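You operate a simulated robot arm through the tools that you are given. There is no shell and no other tool.

You are at the controls of a simulated robot arm. One attempt, no reset.

JOB
Unbox the new flask and show it on the riser's second step.
Fine: label to the room; the sleeve stays on the purple mat, the lid rests there and goes back on the empty box. Set down upright: black box lid, peony flask.

Only the result counts: the job must be done as asked and must still hold three seconds after the hand-in. Knocking over, shifting, dropping, spilling or breaking anything else fails it. Lids that push on must go on centred and level and be pressed home; caps that screw on are set level and turned clockwise until they are tight.

ROBOT AND FRAMES
A 6-joint arm with a fingered hand, fixed in place. Base frame: the origin is at the foot of the arm, x ahead of it, y to its left, z up. Units: m, rad, N and s.
With the tool pointing down near the work surface it reaches from about 0.3 to 0.82 m from the base axis. Its first joint turns from -2.897 to 2.897 rad. Payload 4 kg.
The tool frame sits at the grasp point between the pads (the TCP): z along the fingers, y along the line on which they close. The tips reach 0.026 m beyond it. The gripper opens to 0.132 m. The gripper's body begins 0.073 m behind the TCP. The gripper is a hand of 5 fingers: y runs from the thumb to the fingers, the wrist lies at [0, 0, -0.239] in the tool frame, and closing takes about 1.5 s.
Orientation is that of the tool frame in the base frame, as [roll, pitch, yaw] about the fixed x, y, z axes, in that order (R = Rz(yaw) Ry(pitch) Rx(roll)). With the fingers straight down and closing along the base's y, the tool's x points along the base's -x, its y along +y and its z along -z.

CONTROLS
- The arm moves only by the tool jog_arm. Its argument "steps" is text: rows parted by semicolons, each of 7 numbers parted by spaces: the shift along the tool's x, y, z in m, then the turn, a rotation vector about the tool's x, y, z in rad, then the closure, from 0 (fully open) to 1 (shut). In form: tx ty tz rx ry rz grip; .... A call has 1 to 20 rows; each row is the pose to reach, as a shift and turn from the pose commanded when the call began, along the tool's axes at that moment. Rows are played at 5 a second. More than 0.05 m and 0.15 rad between two rows, or a gripper value outside its range, and nothing of the call is played. Where a pose cannot be reached the arm comes as near as it can. A force on the tool above 40 N (or 10 N above the force at the start of the call, whichever is more), or a blocked arm, ends the call early, and 0.2 s more pass. The fingers move at their own pace (about 0.045 m/s each) and stop on an object; they squeeze with about 28 N. The grip force told is the motor's: it shows also when the fingers shut on nothing. Time passes only in rows, and 0.2 s behind the last, so rows that repeat a pose let the fingers close. The reply holds the time, the measured pose of the TCP, the force on the tool along the base axes, the opening and the grip force, in the units named above and with some noise, with the torque about the TCP (base axes, N m) and any sound that the robot's microphone picked up.
- Cameras (640 x 400 px; columns grow to the right, rows downward): "scene" is fixed at [0.0593, 0.6576, 1.4658]; the picture's right is [-0.85, -0.53, 0.00], its down [-0.26, 0.42, -0.87] and it looks along [0.46, -0.74, -0.50] (base axes); focal length 336 px, centre (320, 200). "wrist" rides on the gripper at [0.085, 0.002, -0.097] in the tool frame; the picture's right is [-0.02, 1.00, 0.00], its down [-0.75, -0.02, -0.66] and it looks along [-0.66, -0.01, 0.75] (tool axes); focal length 270 px, centre (320, 200). There is no depth. A picture from a camera that has moved, and an enlarged one, comes with that camera's place and axes in the base frame and with its lens. The place of the scene camera against the robot may be out by one fixed shift of up to 0.025 m in any direction.
- capture(camera): a new picture of that camera. The clock stands still meanwhile.
- hand_shape(shape): the hand has 5 fingers and takes this shape, open, in about a second: jaw (thumb against the fingers, like two jaws); tri (thumb and two fingers); tip (a fingertip pinch); poke (one finger out to press); point (the index stretched); flat (the hand flat); cup (the hand cupped); fist (a fist). The gripper value then closes the fingers along that shape, each until it touches; the sizes above hold for jaw. It gives what a move gives, with no picture.
- zoom(camera, box): a new picture of the part [left, top, right, bottom] of that camera's present view, enlarged. The clock stands still meanwhile.
- hand_in(): hands the job in; it is judged then, once.

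Places have to be worked out from the pictures, the camera data and where the tool is seen. Open the gripper and draw the arm clear of the work before you hand the job in, unless the task says otherwise.

The tools are called as name(argument=value, ...) on one line, values as JSON. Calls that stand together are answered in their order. jog_arm: Moves the arm, as the interface text tells. Its arguments: {"type":"object","properties":{"steps":{"type":"string"}},"required":["steps"]} The other tools are called the same way: hand_shape (shape) gives the hand a shape; capture (camera) takes a picture; zoom (camera, box) takes an enlarged picture of a part of a camera's view; hand_in () hands the job in.

At the start:

```text
time: 0.0
ee_pos: [0.3921, -0.2441, 1.1828]
ee_rot: [3.141, 0.001, 3.141]
contact_force: [0.4, 0.3, -0.2]
torque: [0.0, -0.01, -0.03]
gripper_width: 0.1318
grasp_force: 0.1
shape: jaw
```

scene: 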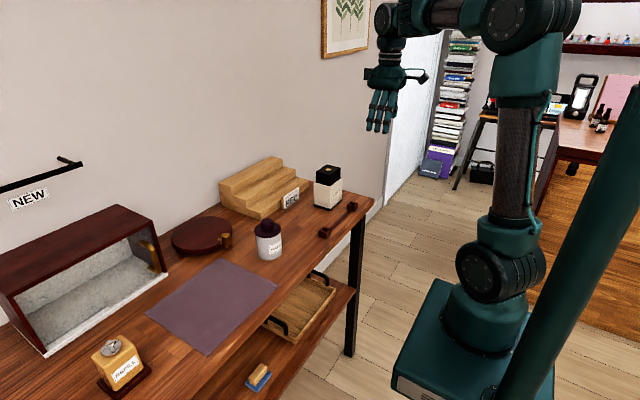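
wrist: 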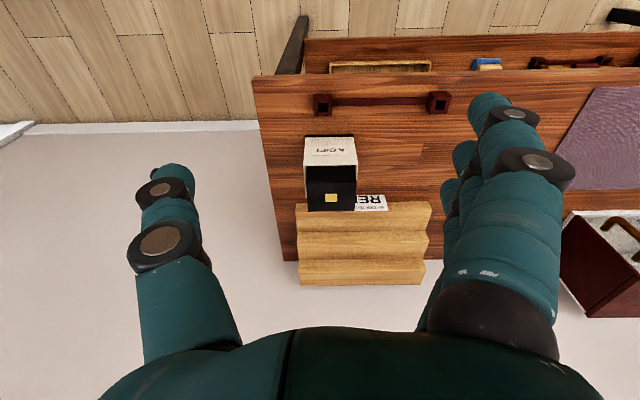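

I start by looking closer at the work area from both cameras to identify the box, its lid, riser and mat.

zoom(camera="scene", box=[200, 140, 400, 265])

zoom(camera="scene", box=[0, 140, 320, 340])

zoom(camera="wrist", box=[240, 60, 480, 300])

```text
3.20 times, centred on (300, 202) of scene
camera zoom: at [0.0593, 0.6576, 1.4658], right [-0.85, -0.53, 0.0], down [-0.26, 0.42, -0.87], along [0.46, -0.74, -0.5], focal length 1076 px, centre (384, 192)
```

zoom: 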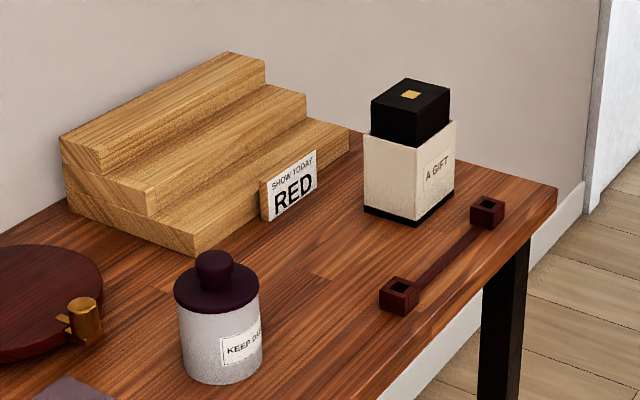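

```text
2.00 times, centred on (160, 240) of scene
camera zoom: at [0.0593, 0.6576, 1.4658], right [-0.85, -0.53, 0.0], down [-0.26, 0.42, -0.87], along [0.46, -0.74, -0.5], focal length 672 px, centre (640, 120)
```

zoom: 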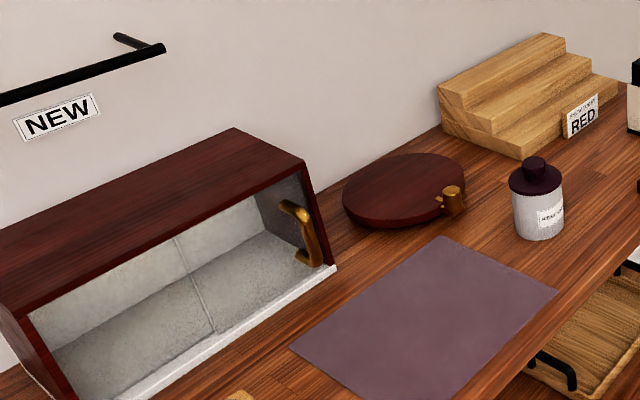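

```text
1.67 times, centred on (360, 180) of wrist
camera zoom: at [0.3094, -0.2407, 1.2804], right [0.02, 1.0, 0.0], down [0.75, -0.02, 0.66], along [0.66, -0.01, -0.75], focal length 450 px, centre (253, 233)
```

zoom: 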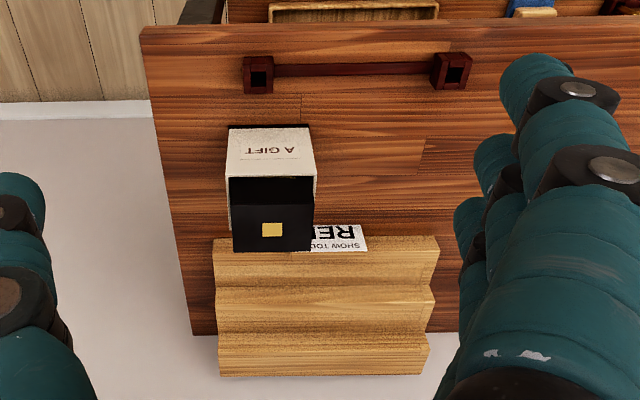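

The box is a black one with a cream sleeve, next to the three-step riser. I look at the other parts of the scene for anything relevant (signs, cabinet, tag at the left).

zoom(camera="scene", box=[0, 130, 160, 230])

zoom(camera="scene", box=[60, 300, 300, 400])

zoom(camera="scene", box=[280, 150, 380, 250])

zoom(camera="scene", box=[400, 0, 640, 200])

```text
4.00 times, centred on (80, 180) of scene
camera zoom: at [0.0593, 0.6576, 1.4658], right [-0.85, -0.53, 0.0], down [-0.26, 0.42, -0.87], along [0.46, -0.74, -0.5], focal length 1345 px, centre (1280, 280)
```

zoom: 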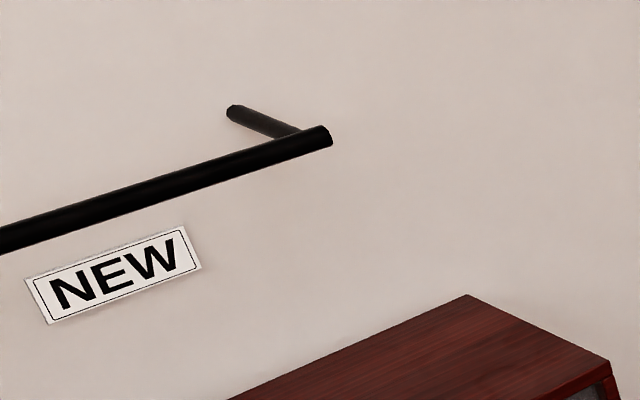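

```text
2.67 times, centred on (180, 350) of scene
camera zoom: at [0.0593, 0.6576, 1.4658], right [-0.85, -0.53, 0.0], down [-0.26, 0.42, -0.87], along [0.46, -0.74, -0.5], focal length 897 px, centre (693, -200)
```

zoom: 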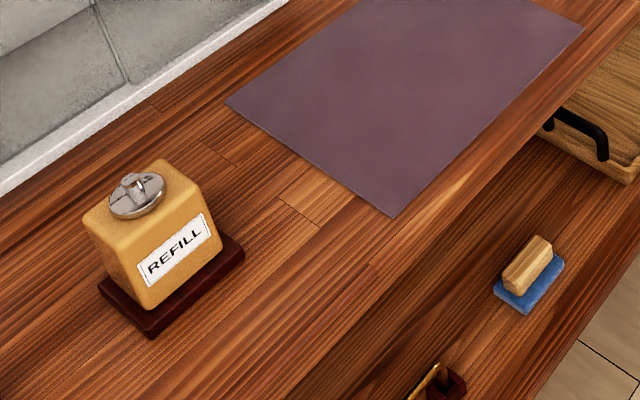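

```text
4.00 times, centred on (330, 200) of scene
camera zoom: at [0.0593, 0.6576, 1.4658], right [-0.85, -0.53, 0.0], down [-0.26, 0.42, -0.87], along [0.46, -0.74, -0.5], focal length 1345 px, centre (280, 200)
```

zoom: 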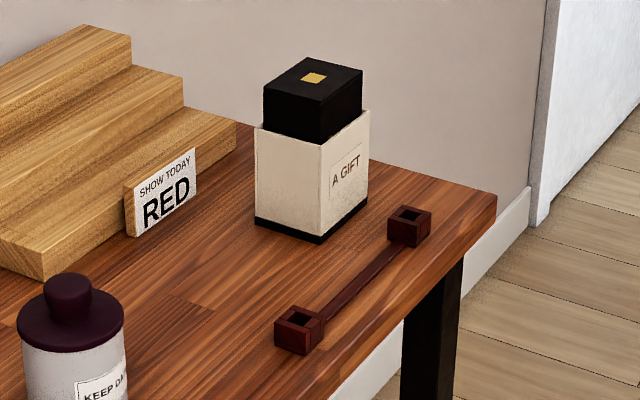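

```text
2.00 times, centred on (520, 100) of scene
camera zoom: at [0.0593, 0.6576, 1.4658], right [-0.85, -0.53, 0.0], down [-0.26, 0.42, -0.87], along [0.46, -0.74, -0.5], focal length 672 px, centre (-80, 400)
```

zoom: 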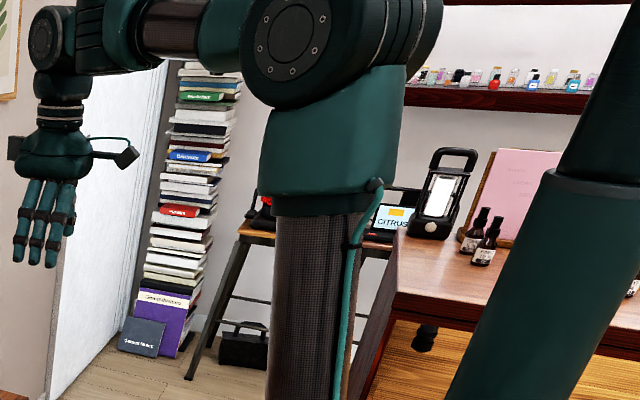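

Lid top triangulates to about (0.576, -0.228, 0.975), and the table to z≈0.84. I go closer with the wrist camera to measure the box and riser accurately.

jog_arm(steps="-0.013 0.005 0.04 0 0 0 0; -0.027 0.01 0.08 0 0 0 0; -0.041 0.015 0.12 0 0 0 0; -0.041 0.015 0.12 0 0 0 0")

capture(camera="wrist")

capture(camera="scene")

```text
time: 1.0
ee_pos: [0.4325, -0.2288, 1.0631]
ee_rot: [-3.141, -0.001, 3.141]
contact_force: [0.0, -0.2, -0.3]
torque: [-0.01, -0.01, 0.0]
gripper_width: 0.132
grasp_force: 0.0
shape: jaw
```

```text
taken
camera wrist: at [0.3495, -0.2269, 1.1611], right [0.02, 1.0, 0.0], down [0.75, -0.02, 0.66], along [0.66, -0.01, -0.75], focal length 270 px, centre (320, 200)
```

wrist: 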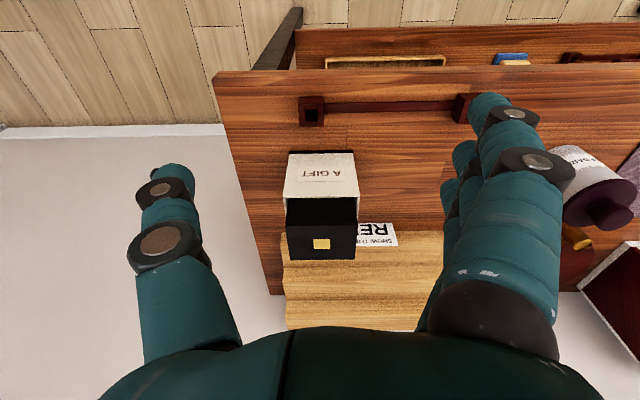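

```text
taken
```

scene: 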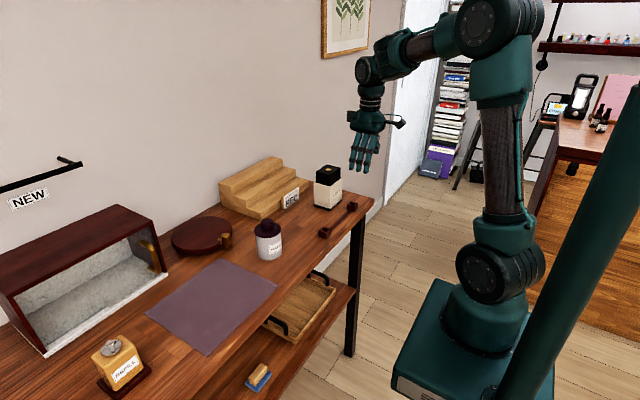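

The box is centred between the fingers in view. I zoom in for accurate edge pixels.

zoom(camera="wrist", box=[240, 140, 440, 265])

zoom(camera="wrist", box=[260, 210, 480, 340])

```text
3.20 times, centred on (340, 202) of wrist
camera zoom: at [0.3495, -0.2269, 1.1611], right [0.02, 1.0, 0.0], down [0.75, -0.02, 0.66], along [0.66, -0.01, -0.75], focal length 865 px, centre (256, 192)
```

zoom: 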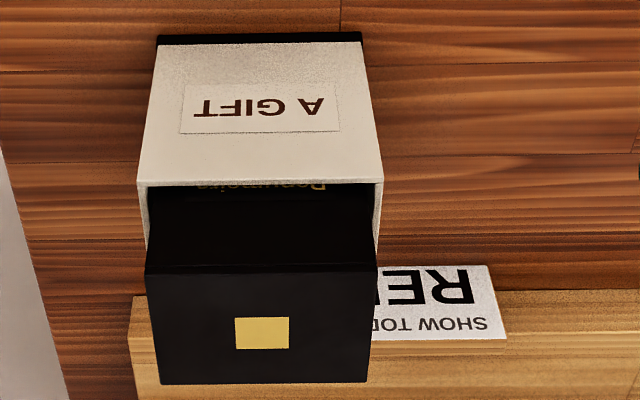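

```text
2.91 times, centred on (370, 275) of wrist
camera zoom: at [0.3495, -0.2269, 1.1611], right [0.02, 1.0, 0.0], down [0.75, -0.02, 0.66], along [0.66, -0.01, -0.75], focal length 786 px, centre (174, -18)
```

zoom: 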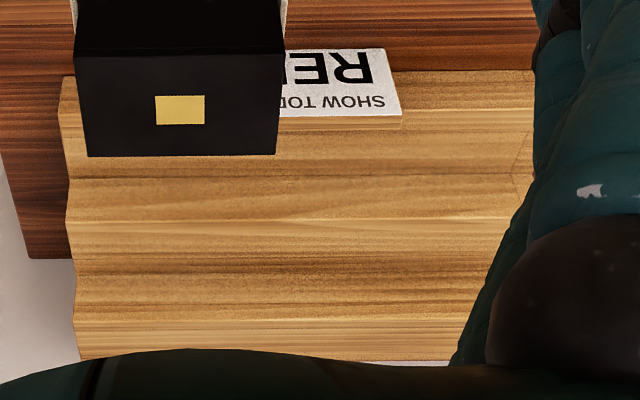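

From the two wrist views: sleeve front face x≈0.544, width ≈0.085 in y, centre y≈-0.228; sleeve top z≈0.933, lid top z≈0.97, table z≈0.842. I move above the box to verify alignment before descending.

jog_arm(steps="-0.037 0 0 0 0 0 0; -0.074 0 0 0 0 0 0; -0.111 0 0 0 0 0 0; -0.147 0 0 0 0 0 0; -0.147 0 0 0 0 0 0")

capture(camera="wrist")

zoom(camera="scene", box=[260, 100, 420, 225])

```text
time: 2.2
ee_pos: [0.5798, -0.227, 1.0642]
ee_rot: [3.141, 0.0, 3.141]
contact_force: [-0.1, 0.3, 0.2]
torque: [-0.01, -0.01, -0.02]
gripper_width: 0.1318
grasp_force: 0.0
shape: jaw
```

```text
taken
camera wrist: at [0.4975, -0.2242, 1.1623], right [0.02, 1.0, 0.0], down [0.75, -0.02, 0.66], along [0.66, -0.01, -0.75], focal length 270 px, centre (320, 200)
```

wrist: 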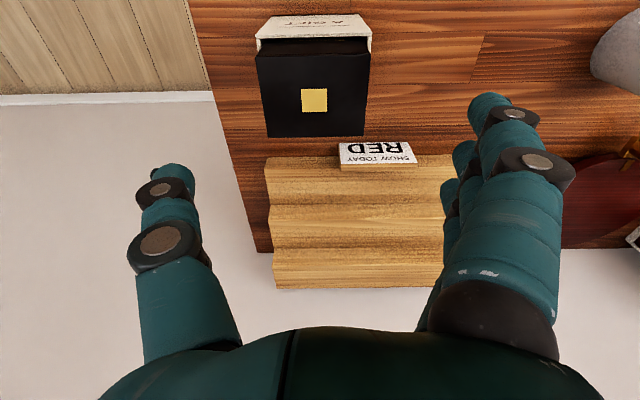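

```text
3.20 times, centred on (340, 162) of scene
camera zoom: at [0.0593, 0.6576, 1.4658], right [-0.85, -0.53, 0.0], down [-0.26, 0.42, -0.87], along [0.46, -0.74, -0.5], focal length 1076 px, centre (256, 320)
```

zoom: 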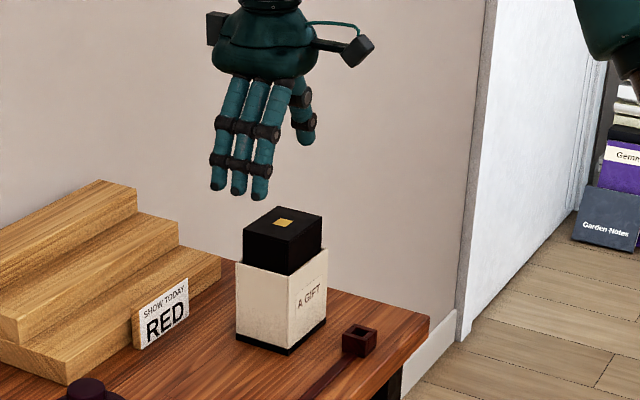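

The box lies below the hand, slightly in -x/-y of the view centre because it's deeper. I zoom for precise measurement from this third viewpoint.

zoom(camera="wrist", box=[220, 0, 420, 145])

zoom(camera="wrist", box=[240, 130, 460, 300])

```text
2.76 times, centred on (320, 72) of wrist
camera zoom: at [0.4975, -0.2242, 1.1623], right [0.02, 1.0, 0.0], down [0.75, -0.02, 0.66], along [0.66, -0.01, -0.75], focal length 746 px, centre (320, 552)
```

zoom: 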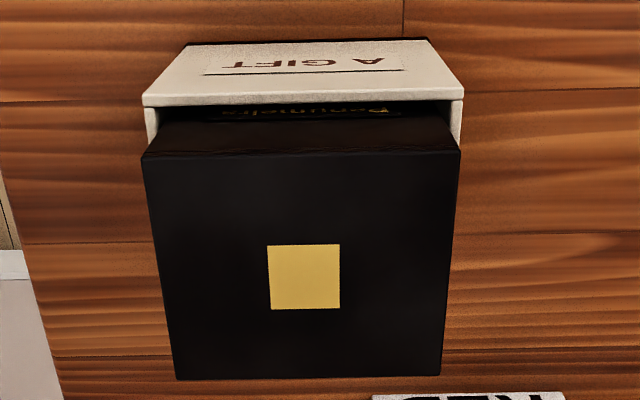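

```text
2.35 times, centred on (350, 215) of wrist
camera zoom: at [0.4975, -0.2242, 1.1623], right [0.02, 1.0, 0.0], down [0.75, -0.02, 0.66], along [0.66, -0.01, -0.75], focal length 636 px, centre (249, 165)
```

zoom: 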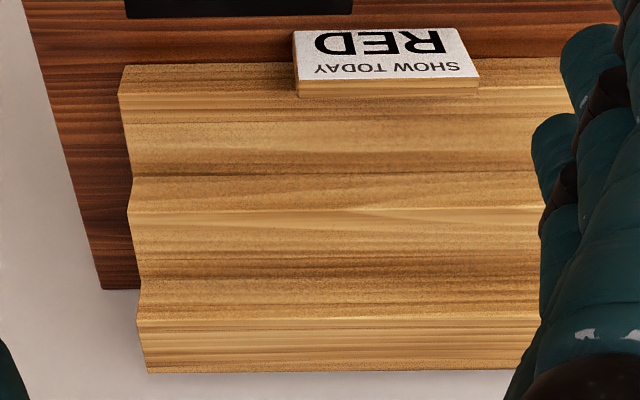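

Third viewpoint gives: lid top z≈0.981, sleeve top z≈0.943, table z≈0.856; box centred at (0.567,-0.228), sleeve ≈0.081 (y) × 0.064 (x). Riser step 2 top z≈0.913, x 0.750–0.815. I descend to z≈0.918 around the sleeve, open.

jog_arm(steps="0.0128 -0.001 0.03 0 0 0 0; 0.0128 -0.001 0.07 0 0 0 0; 0.0128 -0.001 0.1 0 0 0 0; 0.0128 -0.001 0.125 0 0 0 0; 0.0128 -0.001 0.146 0 0 0 0; 0.0128 -0.001 0.146 0 0 0 0")

capture(camera="wrist")

zoom(camera="scene", box=[260, 120, 420, 245])

```text
time: 3.4
ee_pos: [0.5705, -0.2312, 0.9286]
ee_rot: [-3.135, 0.013, -3.139]
contact_force: [-5.2, 3.4, 22.0]
torque: [0.11, -0.19, 0.07]
gripper_width: 0.1317
grasp_force: 0.1
shape: jaw
stopped in row 6: the force on the tool passed its limit at 58 N (the readings are from after the stop); the commanded pose is now the measured one
```

```text
taken
camera wrist: at [0.4871, -0.2289, 1.0238], right [0.02, 1.0, 0.0], down [0.74, -0.01, 0.67], along [0.67, -0.02, -0.74], focal length 270 px, centre (320, 200)
```

wrist: 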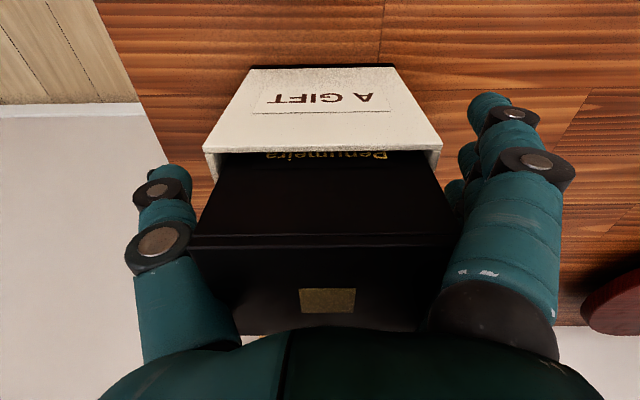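

```text
3.20 times, centred on (340, 182) of scene
camera zoom: at [0.0593, 0.6576, 1.4658], right [-0.85, -0.53, 0.0], down [-0.26, 0.42, -0.87], along [0.46, -0.74, -0.5], focal length 1076 px, centre (256, 256)
```

zoom: 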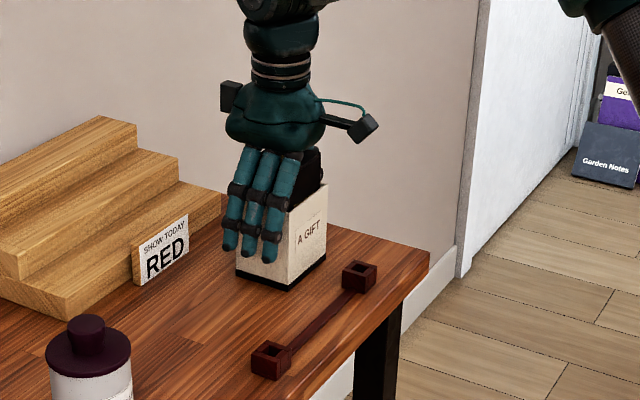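

The palm touched the lid top at z≈0.929 (palm sits ~0.052 behind the TCP there). I back off to z≈0.937, level out, and close on the sleeve sides.

jog_arm(steps="0.0035 0.003 -0.009 -0.0066 0.013 0.0026 0; 0.0035 0.003 -0.009 -0.0066 0.013 0.0026 0")

```text
time: 4.0
ee_pos: [0.5689, -0.2281, 0.9353]
ee_rot: [3.138, -0.002, 3.141]
contact_force: [0.6, 0.6, -0.8]
torque: [0.04, 0.0, -0.02]
gripper_width: 0.1318
grasp_force: 0.2
shape: jaw
```

Free of contact at z=0.935. Now I close the fingers on the sleeve in place.

jog_arm(steps="0 0 0 0 0 0 0.2; 0 0 0 0 0 0 0.4; 0 0 0 0 0 0 0.6; 0 0 0 0 0 0 0.8; 0 0 0 0 0 0 1; 0 0 0 0 0 0 1; 0 0 0 0 0 0 1; 0 0 0 0 0 0 1; 0 0 0 0 0 0 1")

zoom(camera="scene", box=[260, 120, 420, 245])

capture(camera="wrist")

```text
time: 6.0
ee_pos: [0.5677, -0.2283, 0.9344]
ee_rot: [3.138, 0.0, 3.14]
contact_force: [0.5, -0.1, -0.3]
torque: [-0.02, -0.03, 0.0]
gripper_width: 0.0758
grasp_force: 28.0
shape: jaw
```

```text
3.20 times, centred on (340, 182) of scene
camera zoom: at [0.0593, 0.6576, 1.4658], right [-0.85, -0.53, 0.0], down [-0.26, 0.42, -0.87], along [0.46, -0.74, -0.5], focal length 1076 px, centre (256, 256)
```

zoom: 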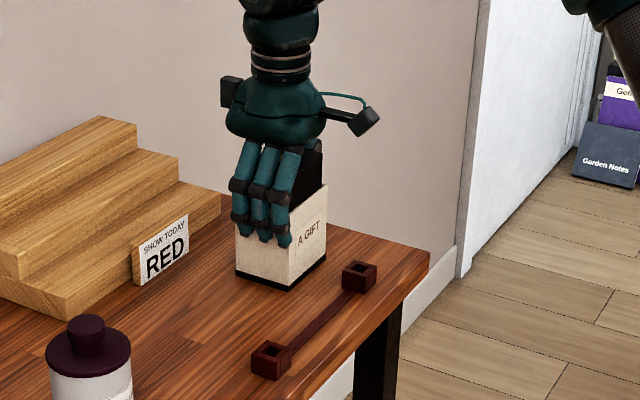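

```text
taken
camera wrist: at [0.4851, -0.2261, 1.0326], right [0.02, 1.0, 0.0], down [0.75, -0.02, 0.66], along [0.66, -0.01, -0.75], focal length 270 px, centre (320, 200)
```

wrist: 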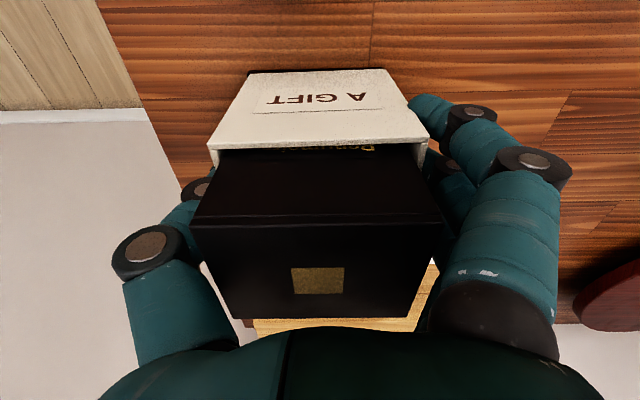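

The fingertips hold the sleeve (opening 0.076, 28 N). I lift slowly by 2 cm and check whether the sleeve slides or the box rises with it.

jog_arm(steps="0 0 -0.005 0 0 0 1; 0 0 -0.01 0 0 0 1; 0 0 -0.015 0 0 0 1; 0 0 -0.02 0 0 0 1; 0 0 -0.02 0 0 0 1")

zoom(camera="scene", box=[260, 120, 420, 245])

capture(camera="wrist")

```text
time: 7.2
ee_pos: [0.5676, -0.2305, 0.9539]
ee_rot: [3.139, -0.002, 3.139]
contact_force: [-1.1, 0.5, -0.3]
torque: [0.06, 0.02, -0.03]
gripper_width: 0.0756
grasp_force: 28.3
shape: jaw
```

```text
3.20 times, centred on (340, 182) of scene
camera zoom: at [0.0593, 0.6576, 1.4658], right [-0.85, -0.53, 0.0], down [-0.26, 0.42, -0.87], along [0.46, -0.74, -0.5], focal length 1076 px, centre (256, 256)
```

zoom: 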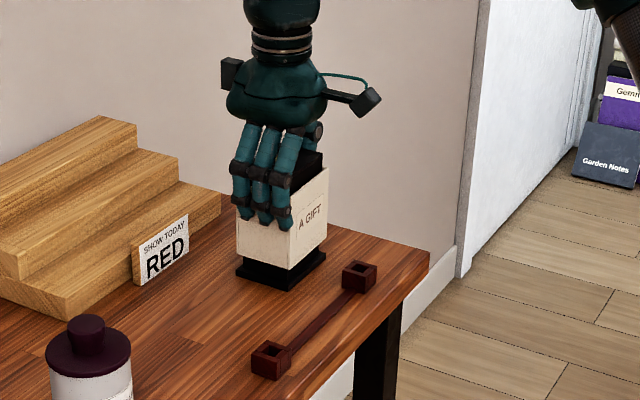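

```text
taken
camera wrist: at [0.4845, -0.2266, 1.052], right [0.02, 1.0, 0.0], down [0.75, -0.02, 0.66], along [0.66, -0.01, -0.75], focal length 270 px, centre (320, 200)
```

wrist: 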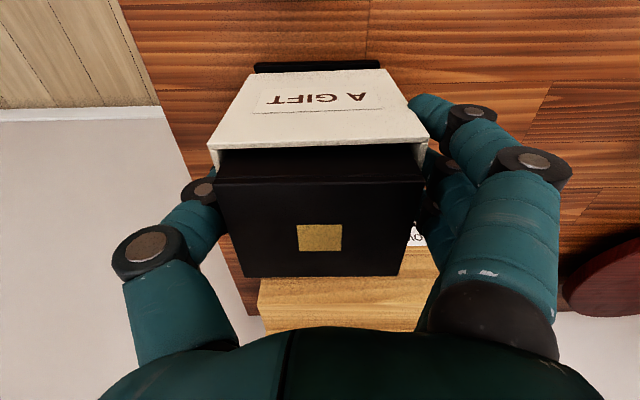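

The sleeve slides up and the box stays put. I continue lifting straight up until the sleeve clears the lid.

jog_arm(steps="0 0.001 -0.012 0 0 0 1; 0 0.001 -0.024 0 0 0 1; 0 0.001 -0.036 0 0 0 1; 0 0.001 -0.048 0 0 0 1; 0 0.001 -0.06 0 0 0 1; 0 0.001 -0.075 0 0 0 1; 0 0.001 -0.09 0 0 0 1; 0 0.001 -0.105 0 0 0 1; 0 0.001 -0.12 0 0 0 1; 0 0.001 -0.14 0 0 0 1; 0 0.001 -0.15 0 0 0 1; 0 0.001 -0.15 0 0 0 1")

capture(camera="scene")

capture(camera="wrist")

```text
time: 9.8
ee_pos: [0.5681, -0.2283, 1.1034]
ee_rot: [3.138, -0.001, 3.138]
contact_force: [0.1, -0.7, 0.1]
torque: [-0.01, -0.01, -0.01]
gripper_width: 0.0755
grasp_force: 27.8
shape: jaw
```

```text
taken
```

scene: 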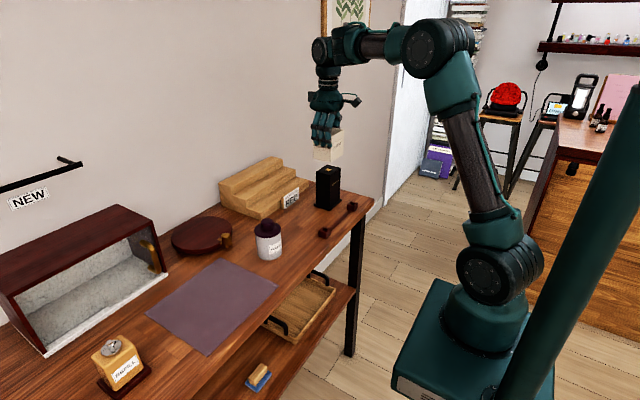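

```text
taken
camera wrist: at [0.4853, -0.2256, 1.2019], right [0.02, 1.0, 0.0], down [0.75, -0.02, 0.66], along [0.66, -0.01, -0.75], focal length 270 px, centre (320, 200)
```

wrist: 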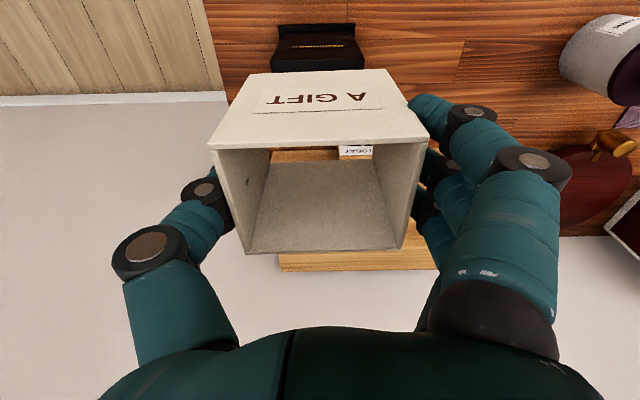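

Sleeve is off cleanly; the black box stands upright. I carry the sleeve over to the mat at this height.

jog_arm(steps="0 0.03 0 0 0 0 1; 0 0.07 0 0 0 0 1; 0 0.115 0 0 0 0 1; 0 0.16 0 0 0 0 1; 0 0.205 0 0 0 0 1; 0 0.25 0 0 0 0 1; 0 0.295 0 0 0 0 1; -0.005 0.34 0 0 0 0 1; -0.01 0.385 0 0 0 0 1; -0.015 0.43 0 0 0 0 1; -0.02 0.475 0 0 0 0 1; -0.022 0.52 0 0 0 0 1; -0.022 0.56 0 0 0 0 1; -0.022 0.583 0 0 0 0 1; -0.022 0.583 0 0 0 0 1")

capture(camera="scene")

capture(camera="wrist")

```text
time: 13.0
ee_pos: [0.5915, 0.3556, 1.1071]
ee_rot: [3.141, -0.002, 3.141]
contact_force: [0.5, 0.3, -1.1]
torque: [0.02, 0.01, 0.0]
gripper_width: 0.0752
grasp_force: 27.8
shape: jaw
```

```text
taken
```

scene: 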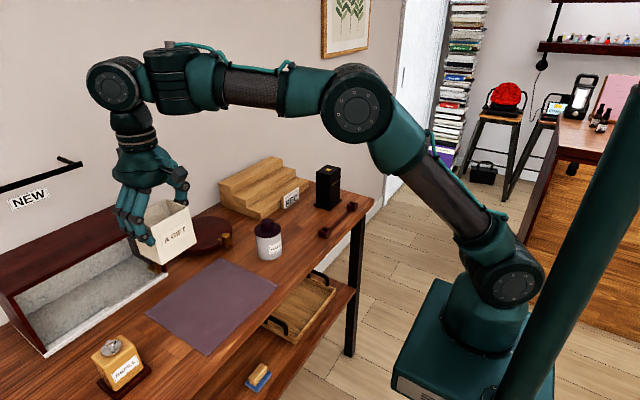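

```text
taken
camera wrist: at [0.5083, 0.3575, 1.2049], right [0.02, 1.0, 0.0], down [0.75, -0.02, 0.66], along [0.66, -0.01, -0.75], focal length 270 px, centre (320, 200)
```

wrist: 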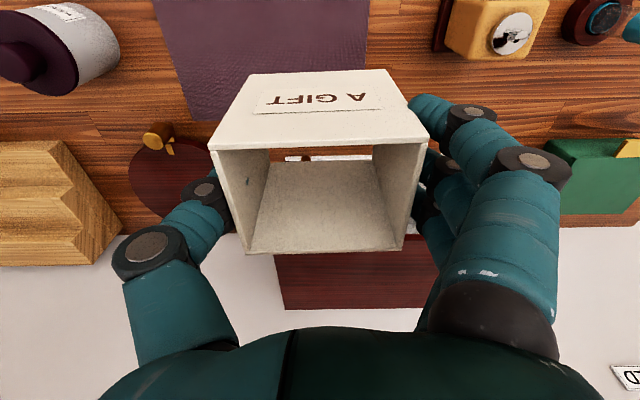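

Mat spans about x 0.47–0.668, y 0.18–0.415 by the wrist view. I shift to x≈0.615, y≈0.357 and descend until just above the mat.

jog_arm(steps="-0.012 0.001 0.02 0 0 0 1; -0.0235 0.001 0.05 0 0 0 1; -0.0235 0.001 0.08 0 0 0 1; -0.0235 0.001 0.11 0 0 0 1; -0.0235 0.001 0.135 0 0 0 1; -0.0235 0.001 0.155 0 0 0 1; -0.0235 0.001 0.168 0 0 0 1; -0.0235 0.001 0.168 0 0 0 1")

zoom(camera="scene", box=[60, 200, 300, 350])

capture(camera="wrist")

```text
time: 14.8
ee_pos: [0.6136, 0.3564, 0.9367]
ee_rot: [3.138, 0.0, 3.141]
contact_force: [0.6, 0.4, -0.9]
torque: [0.02, -0.02, 0.0]
gripper_width: 0.0751
grasp_force: 28.3
shape: jaw
```

```text
2.67 times, centred on (180, 275) of scene
camera zoom: at [0.0593, 0.6576, 1.4658], right [-0.85, -0.53, 0.0], down [-0.26, 0.42, -0.87], along [0.46, -0.74, -0.5], focal length 897 px, centre (693, 0)
```

zoom: 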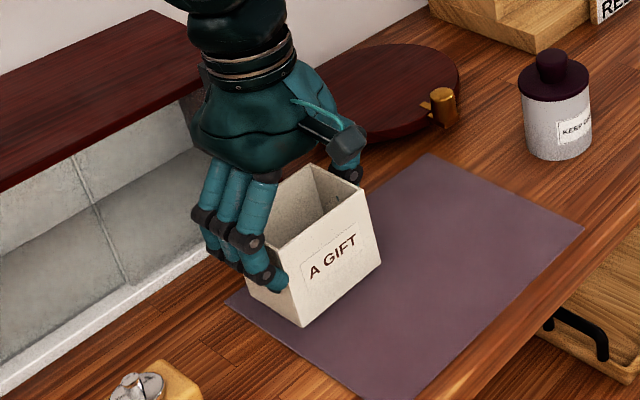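

```text
taken
camera wrist: at [0.5309, 0.3583, 1.0349], right [0.02, 1.0, 0.0], down [0.75, -0.02, 0.66], along [0.66, -0.01, -0.75], focal length 270 px, centre (320, 200)
```

wrist: 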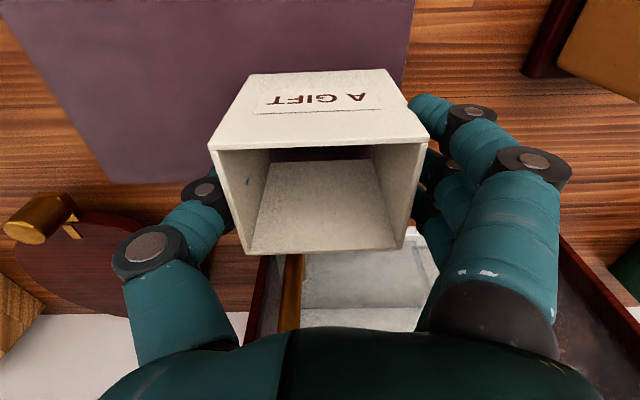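

The sleeve is just above the mat and inside its edges; I shift it 8 mm further in from the mat's +y edge and lower until contact.

jog_arm(steps="0 -0.008 0 0 0 0 1; 0 -0.008 0.003 0 0 0 1; 0 -0.008 0.005 0 0 0 1; 0 -0.008 0.007 0 0 0 1; 0 -0.008 0.009 0 0 0 1; 0 -0.008 0.009 0 0 0 1")

```text
time: 16.2
ee_pos: [0.6129, 0.3482, 0.9287]
ee_rot: [3.138, -0.002, 3.138]
contact_force: [0.0, -1.7, 8.7]
torque: [0.17, 0.01, 0.04]
gripper_width: 0.0753
grasp_force: 27.7
shape: jaw
```

Contact (8.7 N): the sleeve rests on the mat. I open the hand and rise straight up.

jog_arm(steps="0 0 0 0 0 0 0.7; 0 0 0 0 0 0 0.4; 0 0 0 0 0 0 0.2; 0 0 0 0 0 0 0.2; 0 0 0 0 0 0 0.2; 0 0 -0.02 0 0 0 0.2; 0 0 -0.05 0 0 0 0.2; 0 0 -0.09 0 0 0 0.1; 0 0 -0.13 0 0 0 0; 0 0 -0.17 0 0 0 0; 0 0 -0.17 0 0 0 0")

capture(camera="scene")

capture(camera="wrist")

```text
time: 18.6
ee_pos: [0.6144, 0.3475, 1.0993]
ee_rot: [-3.141, -0.001, 3.141]
contact_force: [0.5, 0.3, 0.6]
torque: [-0.01, -0.02, -0.01]
gripper_width: 0.1319
grasp_force: 0.1
shape: jaw
```

```text
taken
```

scene: 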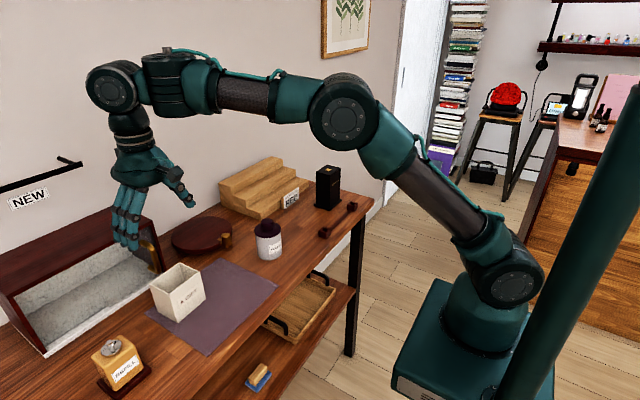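

```text
taken
camera wrist: at [0.5311, 0.3495, 1.1969], right [0.02, 1.0, 0.0], down [0.75, -0.02, 0.66], along [0.66, -0.01, -0.75], focal length 270 px, centre (320, 200)
```

wrist: 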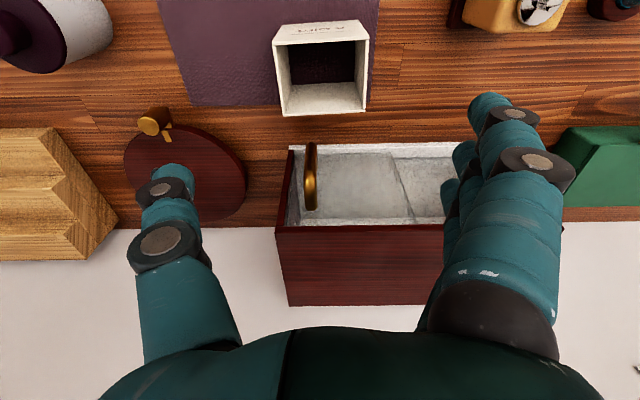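

The sleeve stands on the mat. I check its footprint in the scene view while the hand goes back to the box.

zoom(camera="scene", box=[100, 230, 300, 360])

jog_arm(steps="0.002 -0.03 0 0 0 0 0; 0.004 -0.07 0 0 0 0 0; 0.006 -0.115 0 0 0 0 0; 0.01 -0.16 0 0 0 0 0; 0.014 -0.205 0 0 0 0 0; 0.018 -0.25 0 0 0 0 0; 0.022 -0.295 0 0 0 0 0; 0.026 -0.34 0 0 0 0 0; 0.03 -0.385 0 0 0 0 0; 0.034 -0.43 0 0 0 0 0; 0.038 -0.475 0 0 0 0 0; 0.042 -0.52 0 0 0 0 0; 0.046 -0.555 0 0 0 0 0; 0.047 -0.5755 0 0 0 0 0; 0.047 -0.5755 0 0 0 0 0")

capture(camera="wrist")

zoom(camera="scene", box=[260, 130, 420, 230])

```text
3.08 times, centred on (200, 295) of scene
camera zoom: at [0.0593, 0.6576, 1.4658], right [-0.85, -0.53, 0.0], down [-0.26, 0.42, -0.87], along [0.46, -0.74, -0.5], focal length 1035 px, centre (689, -92)
```

zoom: 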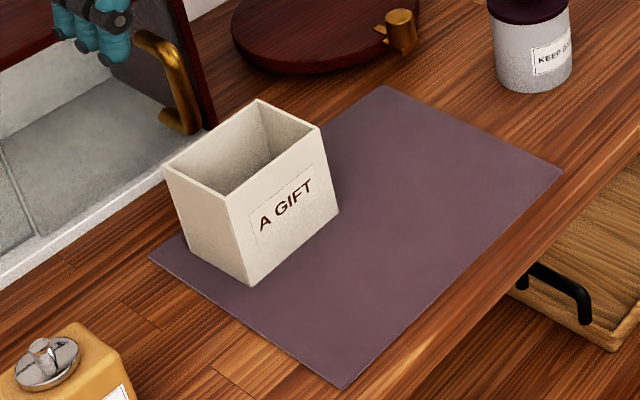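

```text
time: 21.8
ee_pos: [0.5681, -0.2292, 1.0976]
ee_rot: [3.139, -0.001, 3.14]
contact_force: [0.4, -0.2, 0.4]
torque: [0.02, 0.0, 0.01]
gripper_width: 0.1318
grasp_force: 0.2
shape: jaw
```

```text
taken
camera wrist: at [0.4845, -0.2271, 1.1953], right [0.02, 1.0, 0.0], down [0.75, -0.02, 0.66], along [0.66, -0.01, -0.75], focal length 270 px, centre (320, 200)
```

wrist: 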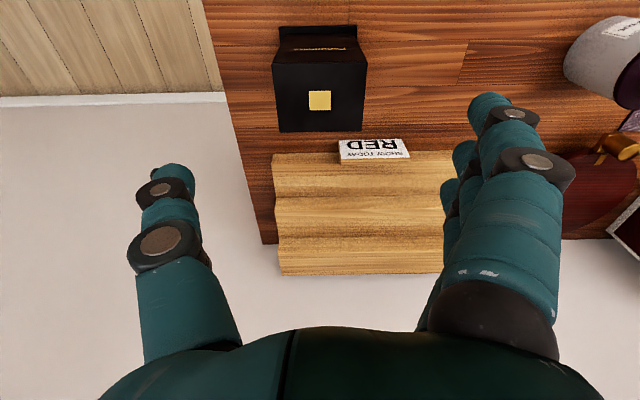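

```text
4.00 times, centred on (340, 180) of scene
camera zoom: at [0.0593, 0.6576, 1.4658], right [-0.85, -0.53, 0.0], down [-0.26, 0.42, -0.87], along [0.46, -0.74, -0.5], focal length 1345 px, centre (240, 280)
```

zoom: 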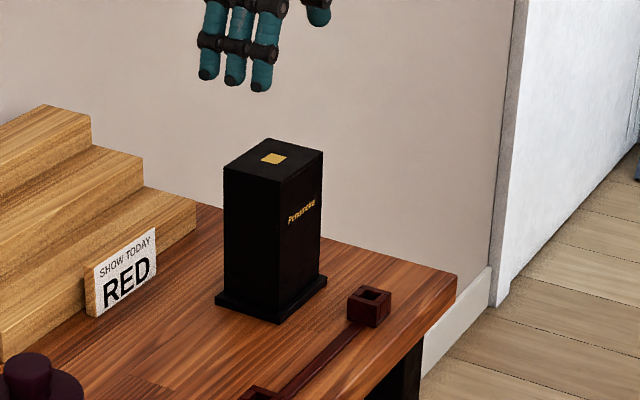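

The sleeve is wholly on the mat. Now I look for the lid seam on the black box.

zoom(camera="scene", box=[310, 158, 350, 214])

zoom(camera="wrist", box=[255, 10, 385, 140])

```text
7.14 times, centred on (330, 186) of scene
camera zoom: at [0.0593, 0.6576, 1.4658], right [-0.85, -0.53, 0.0], down [-0.26, 0.42, -0.87], along [0.46, -0.74, -0.5], focal length 2402 px, centre (249, 300)
```

zoom: 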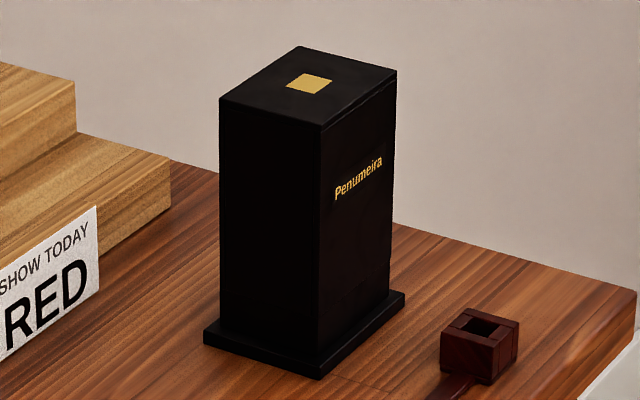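

```text
3.08 times, centred on (320, 75) of wrist
camera zoom: at [0.4845, -0.2271, 1.1953], right [0.02, 1.0, 0.0], down [0.75, -0.02, 0.66], along [0.66, -0.01, -0.75], focal length 832 px, centre (320, 585)
```

zoom: 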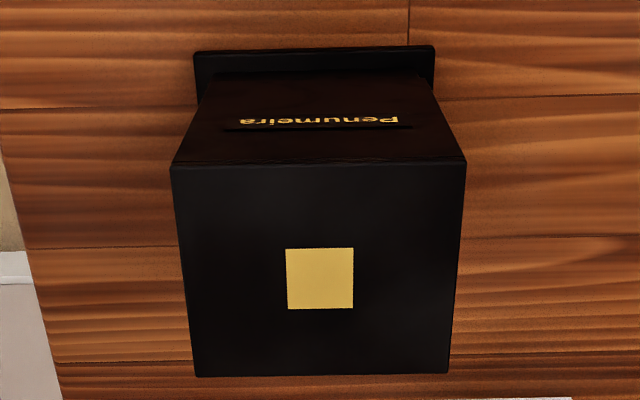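

No seam visible yet; I zoom tighter on the box sides.

zoom(camera="scene", box=[314, 162, 344, 181])

zoom(camera="scene", box=[314, 188, 346, 212])

zoom(camera="wrist", box=[285, 20, 355, 70])

```text
16.00 times, centred on (329, 172) of scene
camera zoom: at [0.0593, 0.6576, 1.4658], right [-0.85, -0.53, 0.0], down [-0.26, 0.42, -0.87], along [0.46, -0.74, -0.5], focal length 5380 px, centre (176, 656)
```

zoom: 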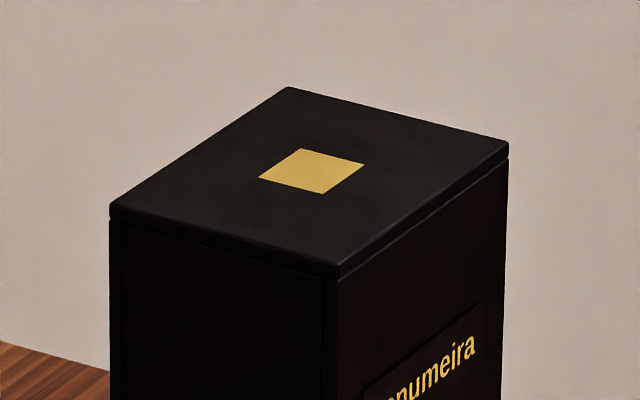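

```text
16.00 times, centred on (330, 200) of scene
camera zoom: at [0.0593, 0.6576, 1.4658], right [-0.85, -0.53, 0.0], down [-0.26, 0.42, -0.87], along [0.46, -0.74, -0.5], focal length 5380 px, centre (160, 200)
```

zoom: 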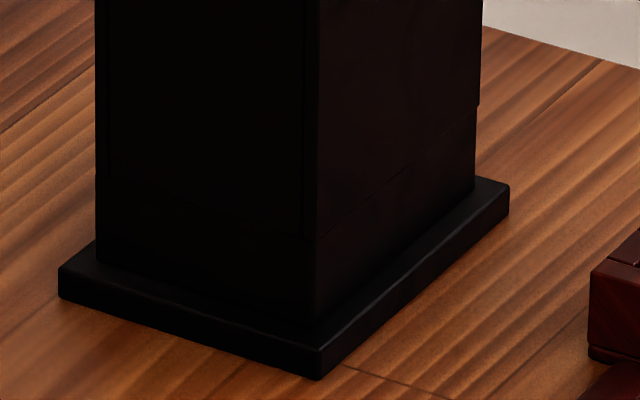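

```text
8.00 times, centred on (320, 45) of wrist
camera zoom: at [0.4845, -0.2271, 1.1953], right [0.02, 1.0, 0.0], down [0.75, -0.02, 0.66], along [0.66, -0.01, -0.75], focal length 2162 px, centre (320, 1440)
```

zoom: 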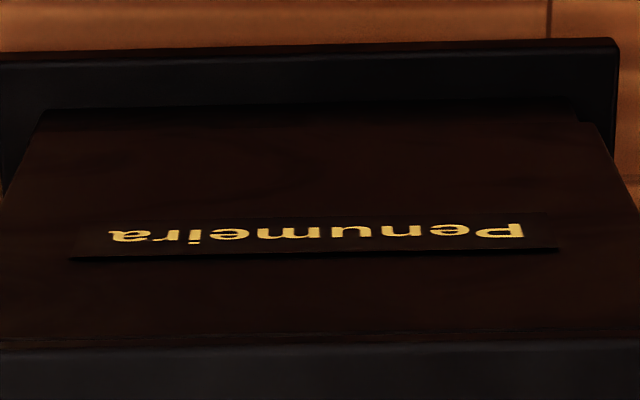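

A seam is visible: the lid is a tall cover ending ~0.02 above the base flange (z≈0.885). I descend as before to z≈0.937 and close on the lid.

jog_arm(steps="0.001 0.001 0.04 0 0 0 0; 0.001 0.001 0.08 0 0 0 0; 0.001 0.001 0.115 0 0 0 0; 0.001 0.001 0.14 0 0 0 0; 0.001 0.001 0.155 0 0 0 0; 0.001 0.001 0.16 0 0 0 0; 0.001 0.001 0.16 0 0 0 0.2; 0.001 0.001 0.16 0 0 0 0.4; 0.001 0.001 0.16 0 0 0 0.6; 0.001 0.001 0.16 0 0 0 0.8; 0.001 0.001 0.16 0 0 0 1; 0.001 0.001 0.16 0 0 0 1; 0.001 0.001 0.16 0 0 0 1; 0.001 0.001 0.16 0 0 0 1; 0.001 0.001 0.16 0 0 0 1; 0.001 0.001 0.16 0 0 0 1")

capture(camera="wrist")

zoom(camera="scene", box=[280, 120, 400, 220])

```text
time: 25.2
ee_pos: [0.5659, -0.2272, 0.9379]
ee_rot: [3.139, -0.001, 3.139]
contact_force: [0.0, -1.8, 0.4]
torque: [-0.06, 0.01, -0.01]
gripper_width: 0.0526
grasp_force: 28.1
shape: jaw
```

```text
taken
camera wrist: at [0.4826, -0.2245, 1.0362], right [0.02, 1.0, 0.0], down [0.75, -0.02, 0.66], along [0.66, -0.01, -0.75], focal length 270 px, centre (320, 200)
```

wrist: 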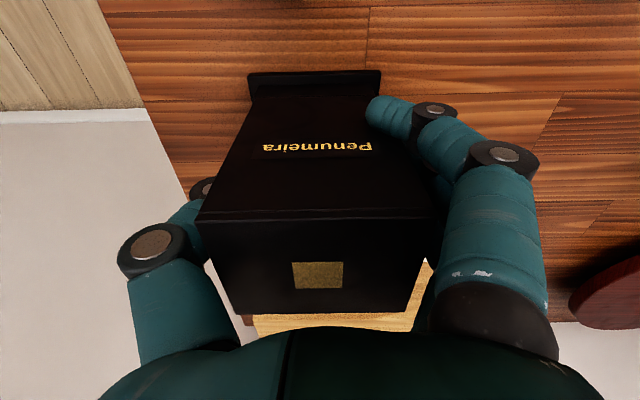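

```text
4.00 times, centred on (340, 170) of scene
camera zoom: at [0.0593, 0.6576, 1.4658], right [-0.85, -0.53, 0.0], down [-0.26, 0.42, -0.87], along [0.46, -0.74, -0.5], focal length 1345 px, centre (240, 320)
```

zoom: 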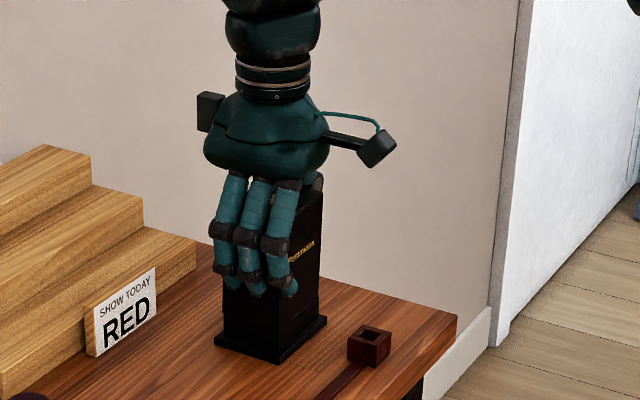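

The lid is gripped (index finger passes just ahead of the front face, others hold the side). I lift slowly 1.5 cm and check.

jog_arm(steps="0 0 -0.003 0 0 0 1; 0 0 -0.006 0 0 0 1; 0 0 -0.009 0 0 0 1; 0 0 -0.012 0 0 0 1; 0 0 -0.015 0 0 0 1; 0 0 -0.015 0 0 0 1")

capture(camera="wrist")

zoom(camera="scene", box=[300, 150, 360, 220])

```text
time: 26.6
ee_pos: [0.5648, -0.2267, 0.9522]
ee_rot: [3.139, -0.001, 3.139]
contact_force: [0.5, -0.7, -0.7]
torque: [-0.01, -0.03, 0.0]
gripper_width: 0.0526
grasp_force: 27.9
shape: jaw
```

```text
taken
camera wrist: at [0.4822, -0.2243, 1.0499], right [0.02, 1.0, 0.0], down [0.75, -0.02, 0.66], along [0.66, -0.01, -0.75], focal length 270 px, centre (320, 200)
```

wrist: 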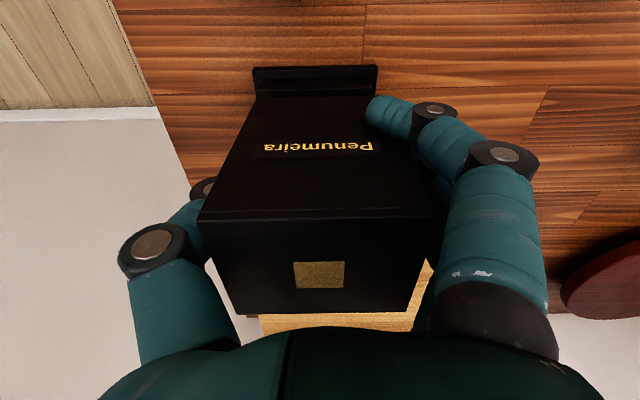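

```text
5.71 times, centred on (330, 185) of scene
camera zoom: at [0.0593, 0.6576, 1.4658], right [-0.85, -0.53, 0.0], down [-0.26, 0.42, -0.87], along [0.46, -0.74, -0.5], focal length 1922 px, centre (263, 286)
```

zoom: 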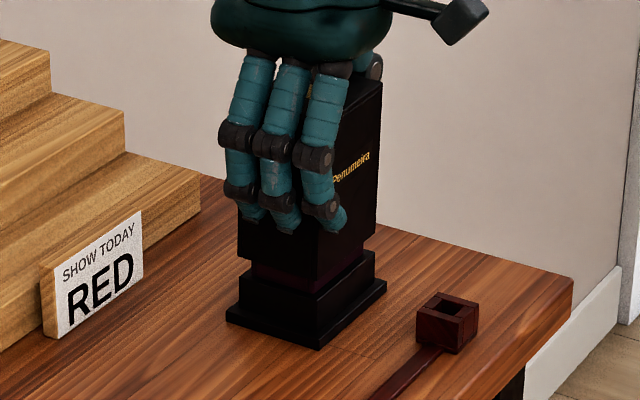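

The lid comes off and the base stays. I continue straight up.

jog_arm(steps="0 0 -0.012 0 0 0 1; 0 0 -0.024 0 0 0 1; 0 0 -0.036 0 0 0 1; 0 0 -0.048 0 0 0 1; 0 0 -0.06 0 0 0 1; 0 0 -0.075 0 0 0 1; 0 0 -0.09 0 0 0 1; 0 0 -0.105 0 0 0 1; 0 0 -0.12 0 0 0 1; 0 0 -0.14 0 0 0 1; 0 0 -0.16 0 0 0 1; 0 0 -0.165 0 0 0 1; 0 0 -0.165 0 0 0 1")

capture(camera="wrist")

zoom(camera="scene", box=[260, 100, 400, 220])

```text
time: 29.4
ee_pos: [0.5648, -0.2268, 1.1174]
ee_rot: [3.139, 0.0, 3.141]
contact_force: [0.3, -0.4, -1.1]
torque: [-0.04, 0.04, 0.03]
gripper_width: 0.052
grasp_force: 27.8
shape: jaw
```

```text
taken
camera wrist: at [0.4827, -0.2247, 1.2152], right [0.02, 1.0, 0.0], down [0.75, -0.02, 0.66], along [0.66, -0.01, -0.75], focal length 270 px, centre (320, 200)
```

wrist: 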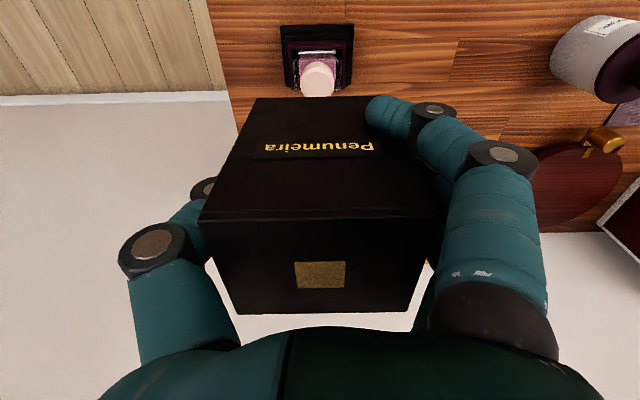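

```text
3.33 times, centred on (330, 160) of scene
camera zoom: at [0.0593, 0.6576, 1.4658], right [-0.85, -0.53, 0.0], down [-0.26, 0.42, -0.87], along [0.46, -0.74, -0.5], focal length 1121 px, centre (287, 333)
```

zoom: 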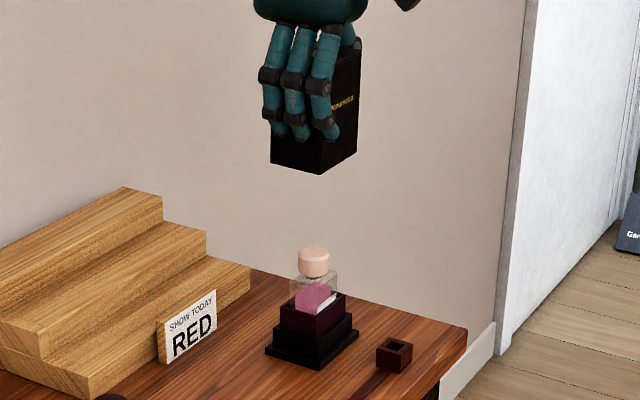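

A pink flask with a pale cap sits in the box. I zoom for its details before carrying the lid away.

zoom(camera="scene", box=[312, 158, 352, 198])

zoom(camera="wrist", box=[270, 10, 370, 110])

```text
10.00 times, centred on (332, 178) of scene
camera zoom: at [0.0593, 0.6576, 1.4658], right [-0.85, -0.53, 0.0], down [-0.26, 0.42, -0.87], along [0.46, -0.74, -0.5], focal length 3362 px, centre (200, 420)
```

zoom: 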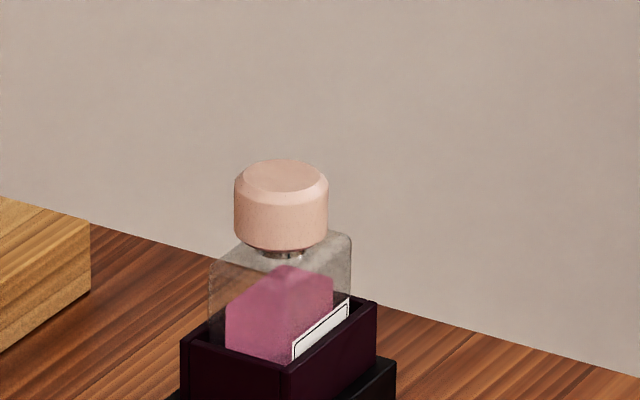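

```text
4.00 times, centred on (320, 60) of wrist
camera zoom: at [0.4827, -0.2247, 1.2152], right [0.02, 1.0, 0.0], down [0.75, -0.02, 0.66], along [0.66, -0.01, -0.75], focal length 1081 px, centre (320, 760)
```

zoom: 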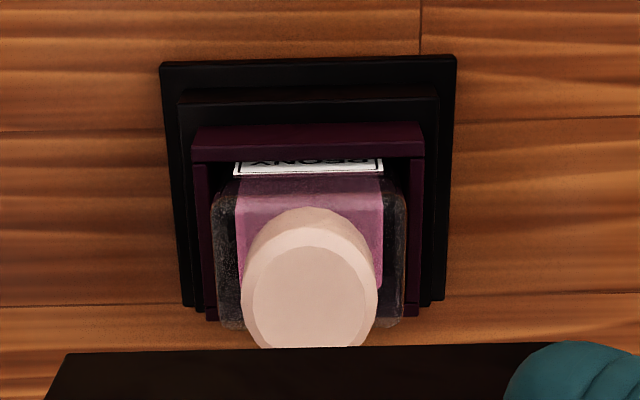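

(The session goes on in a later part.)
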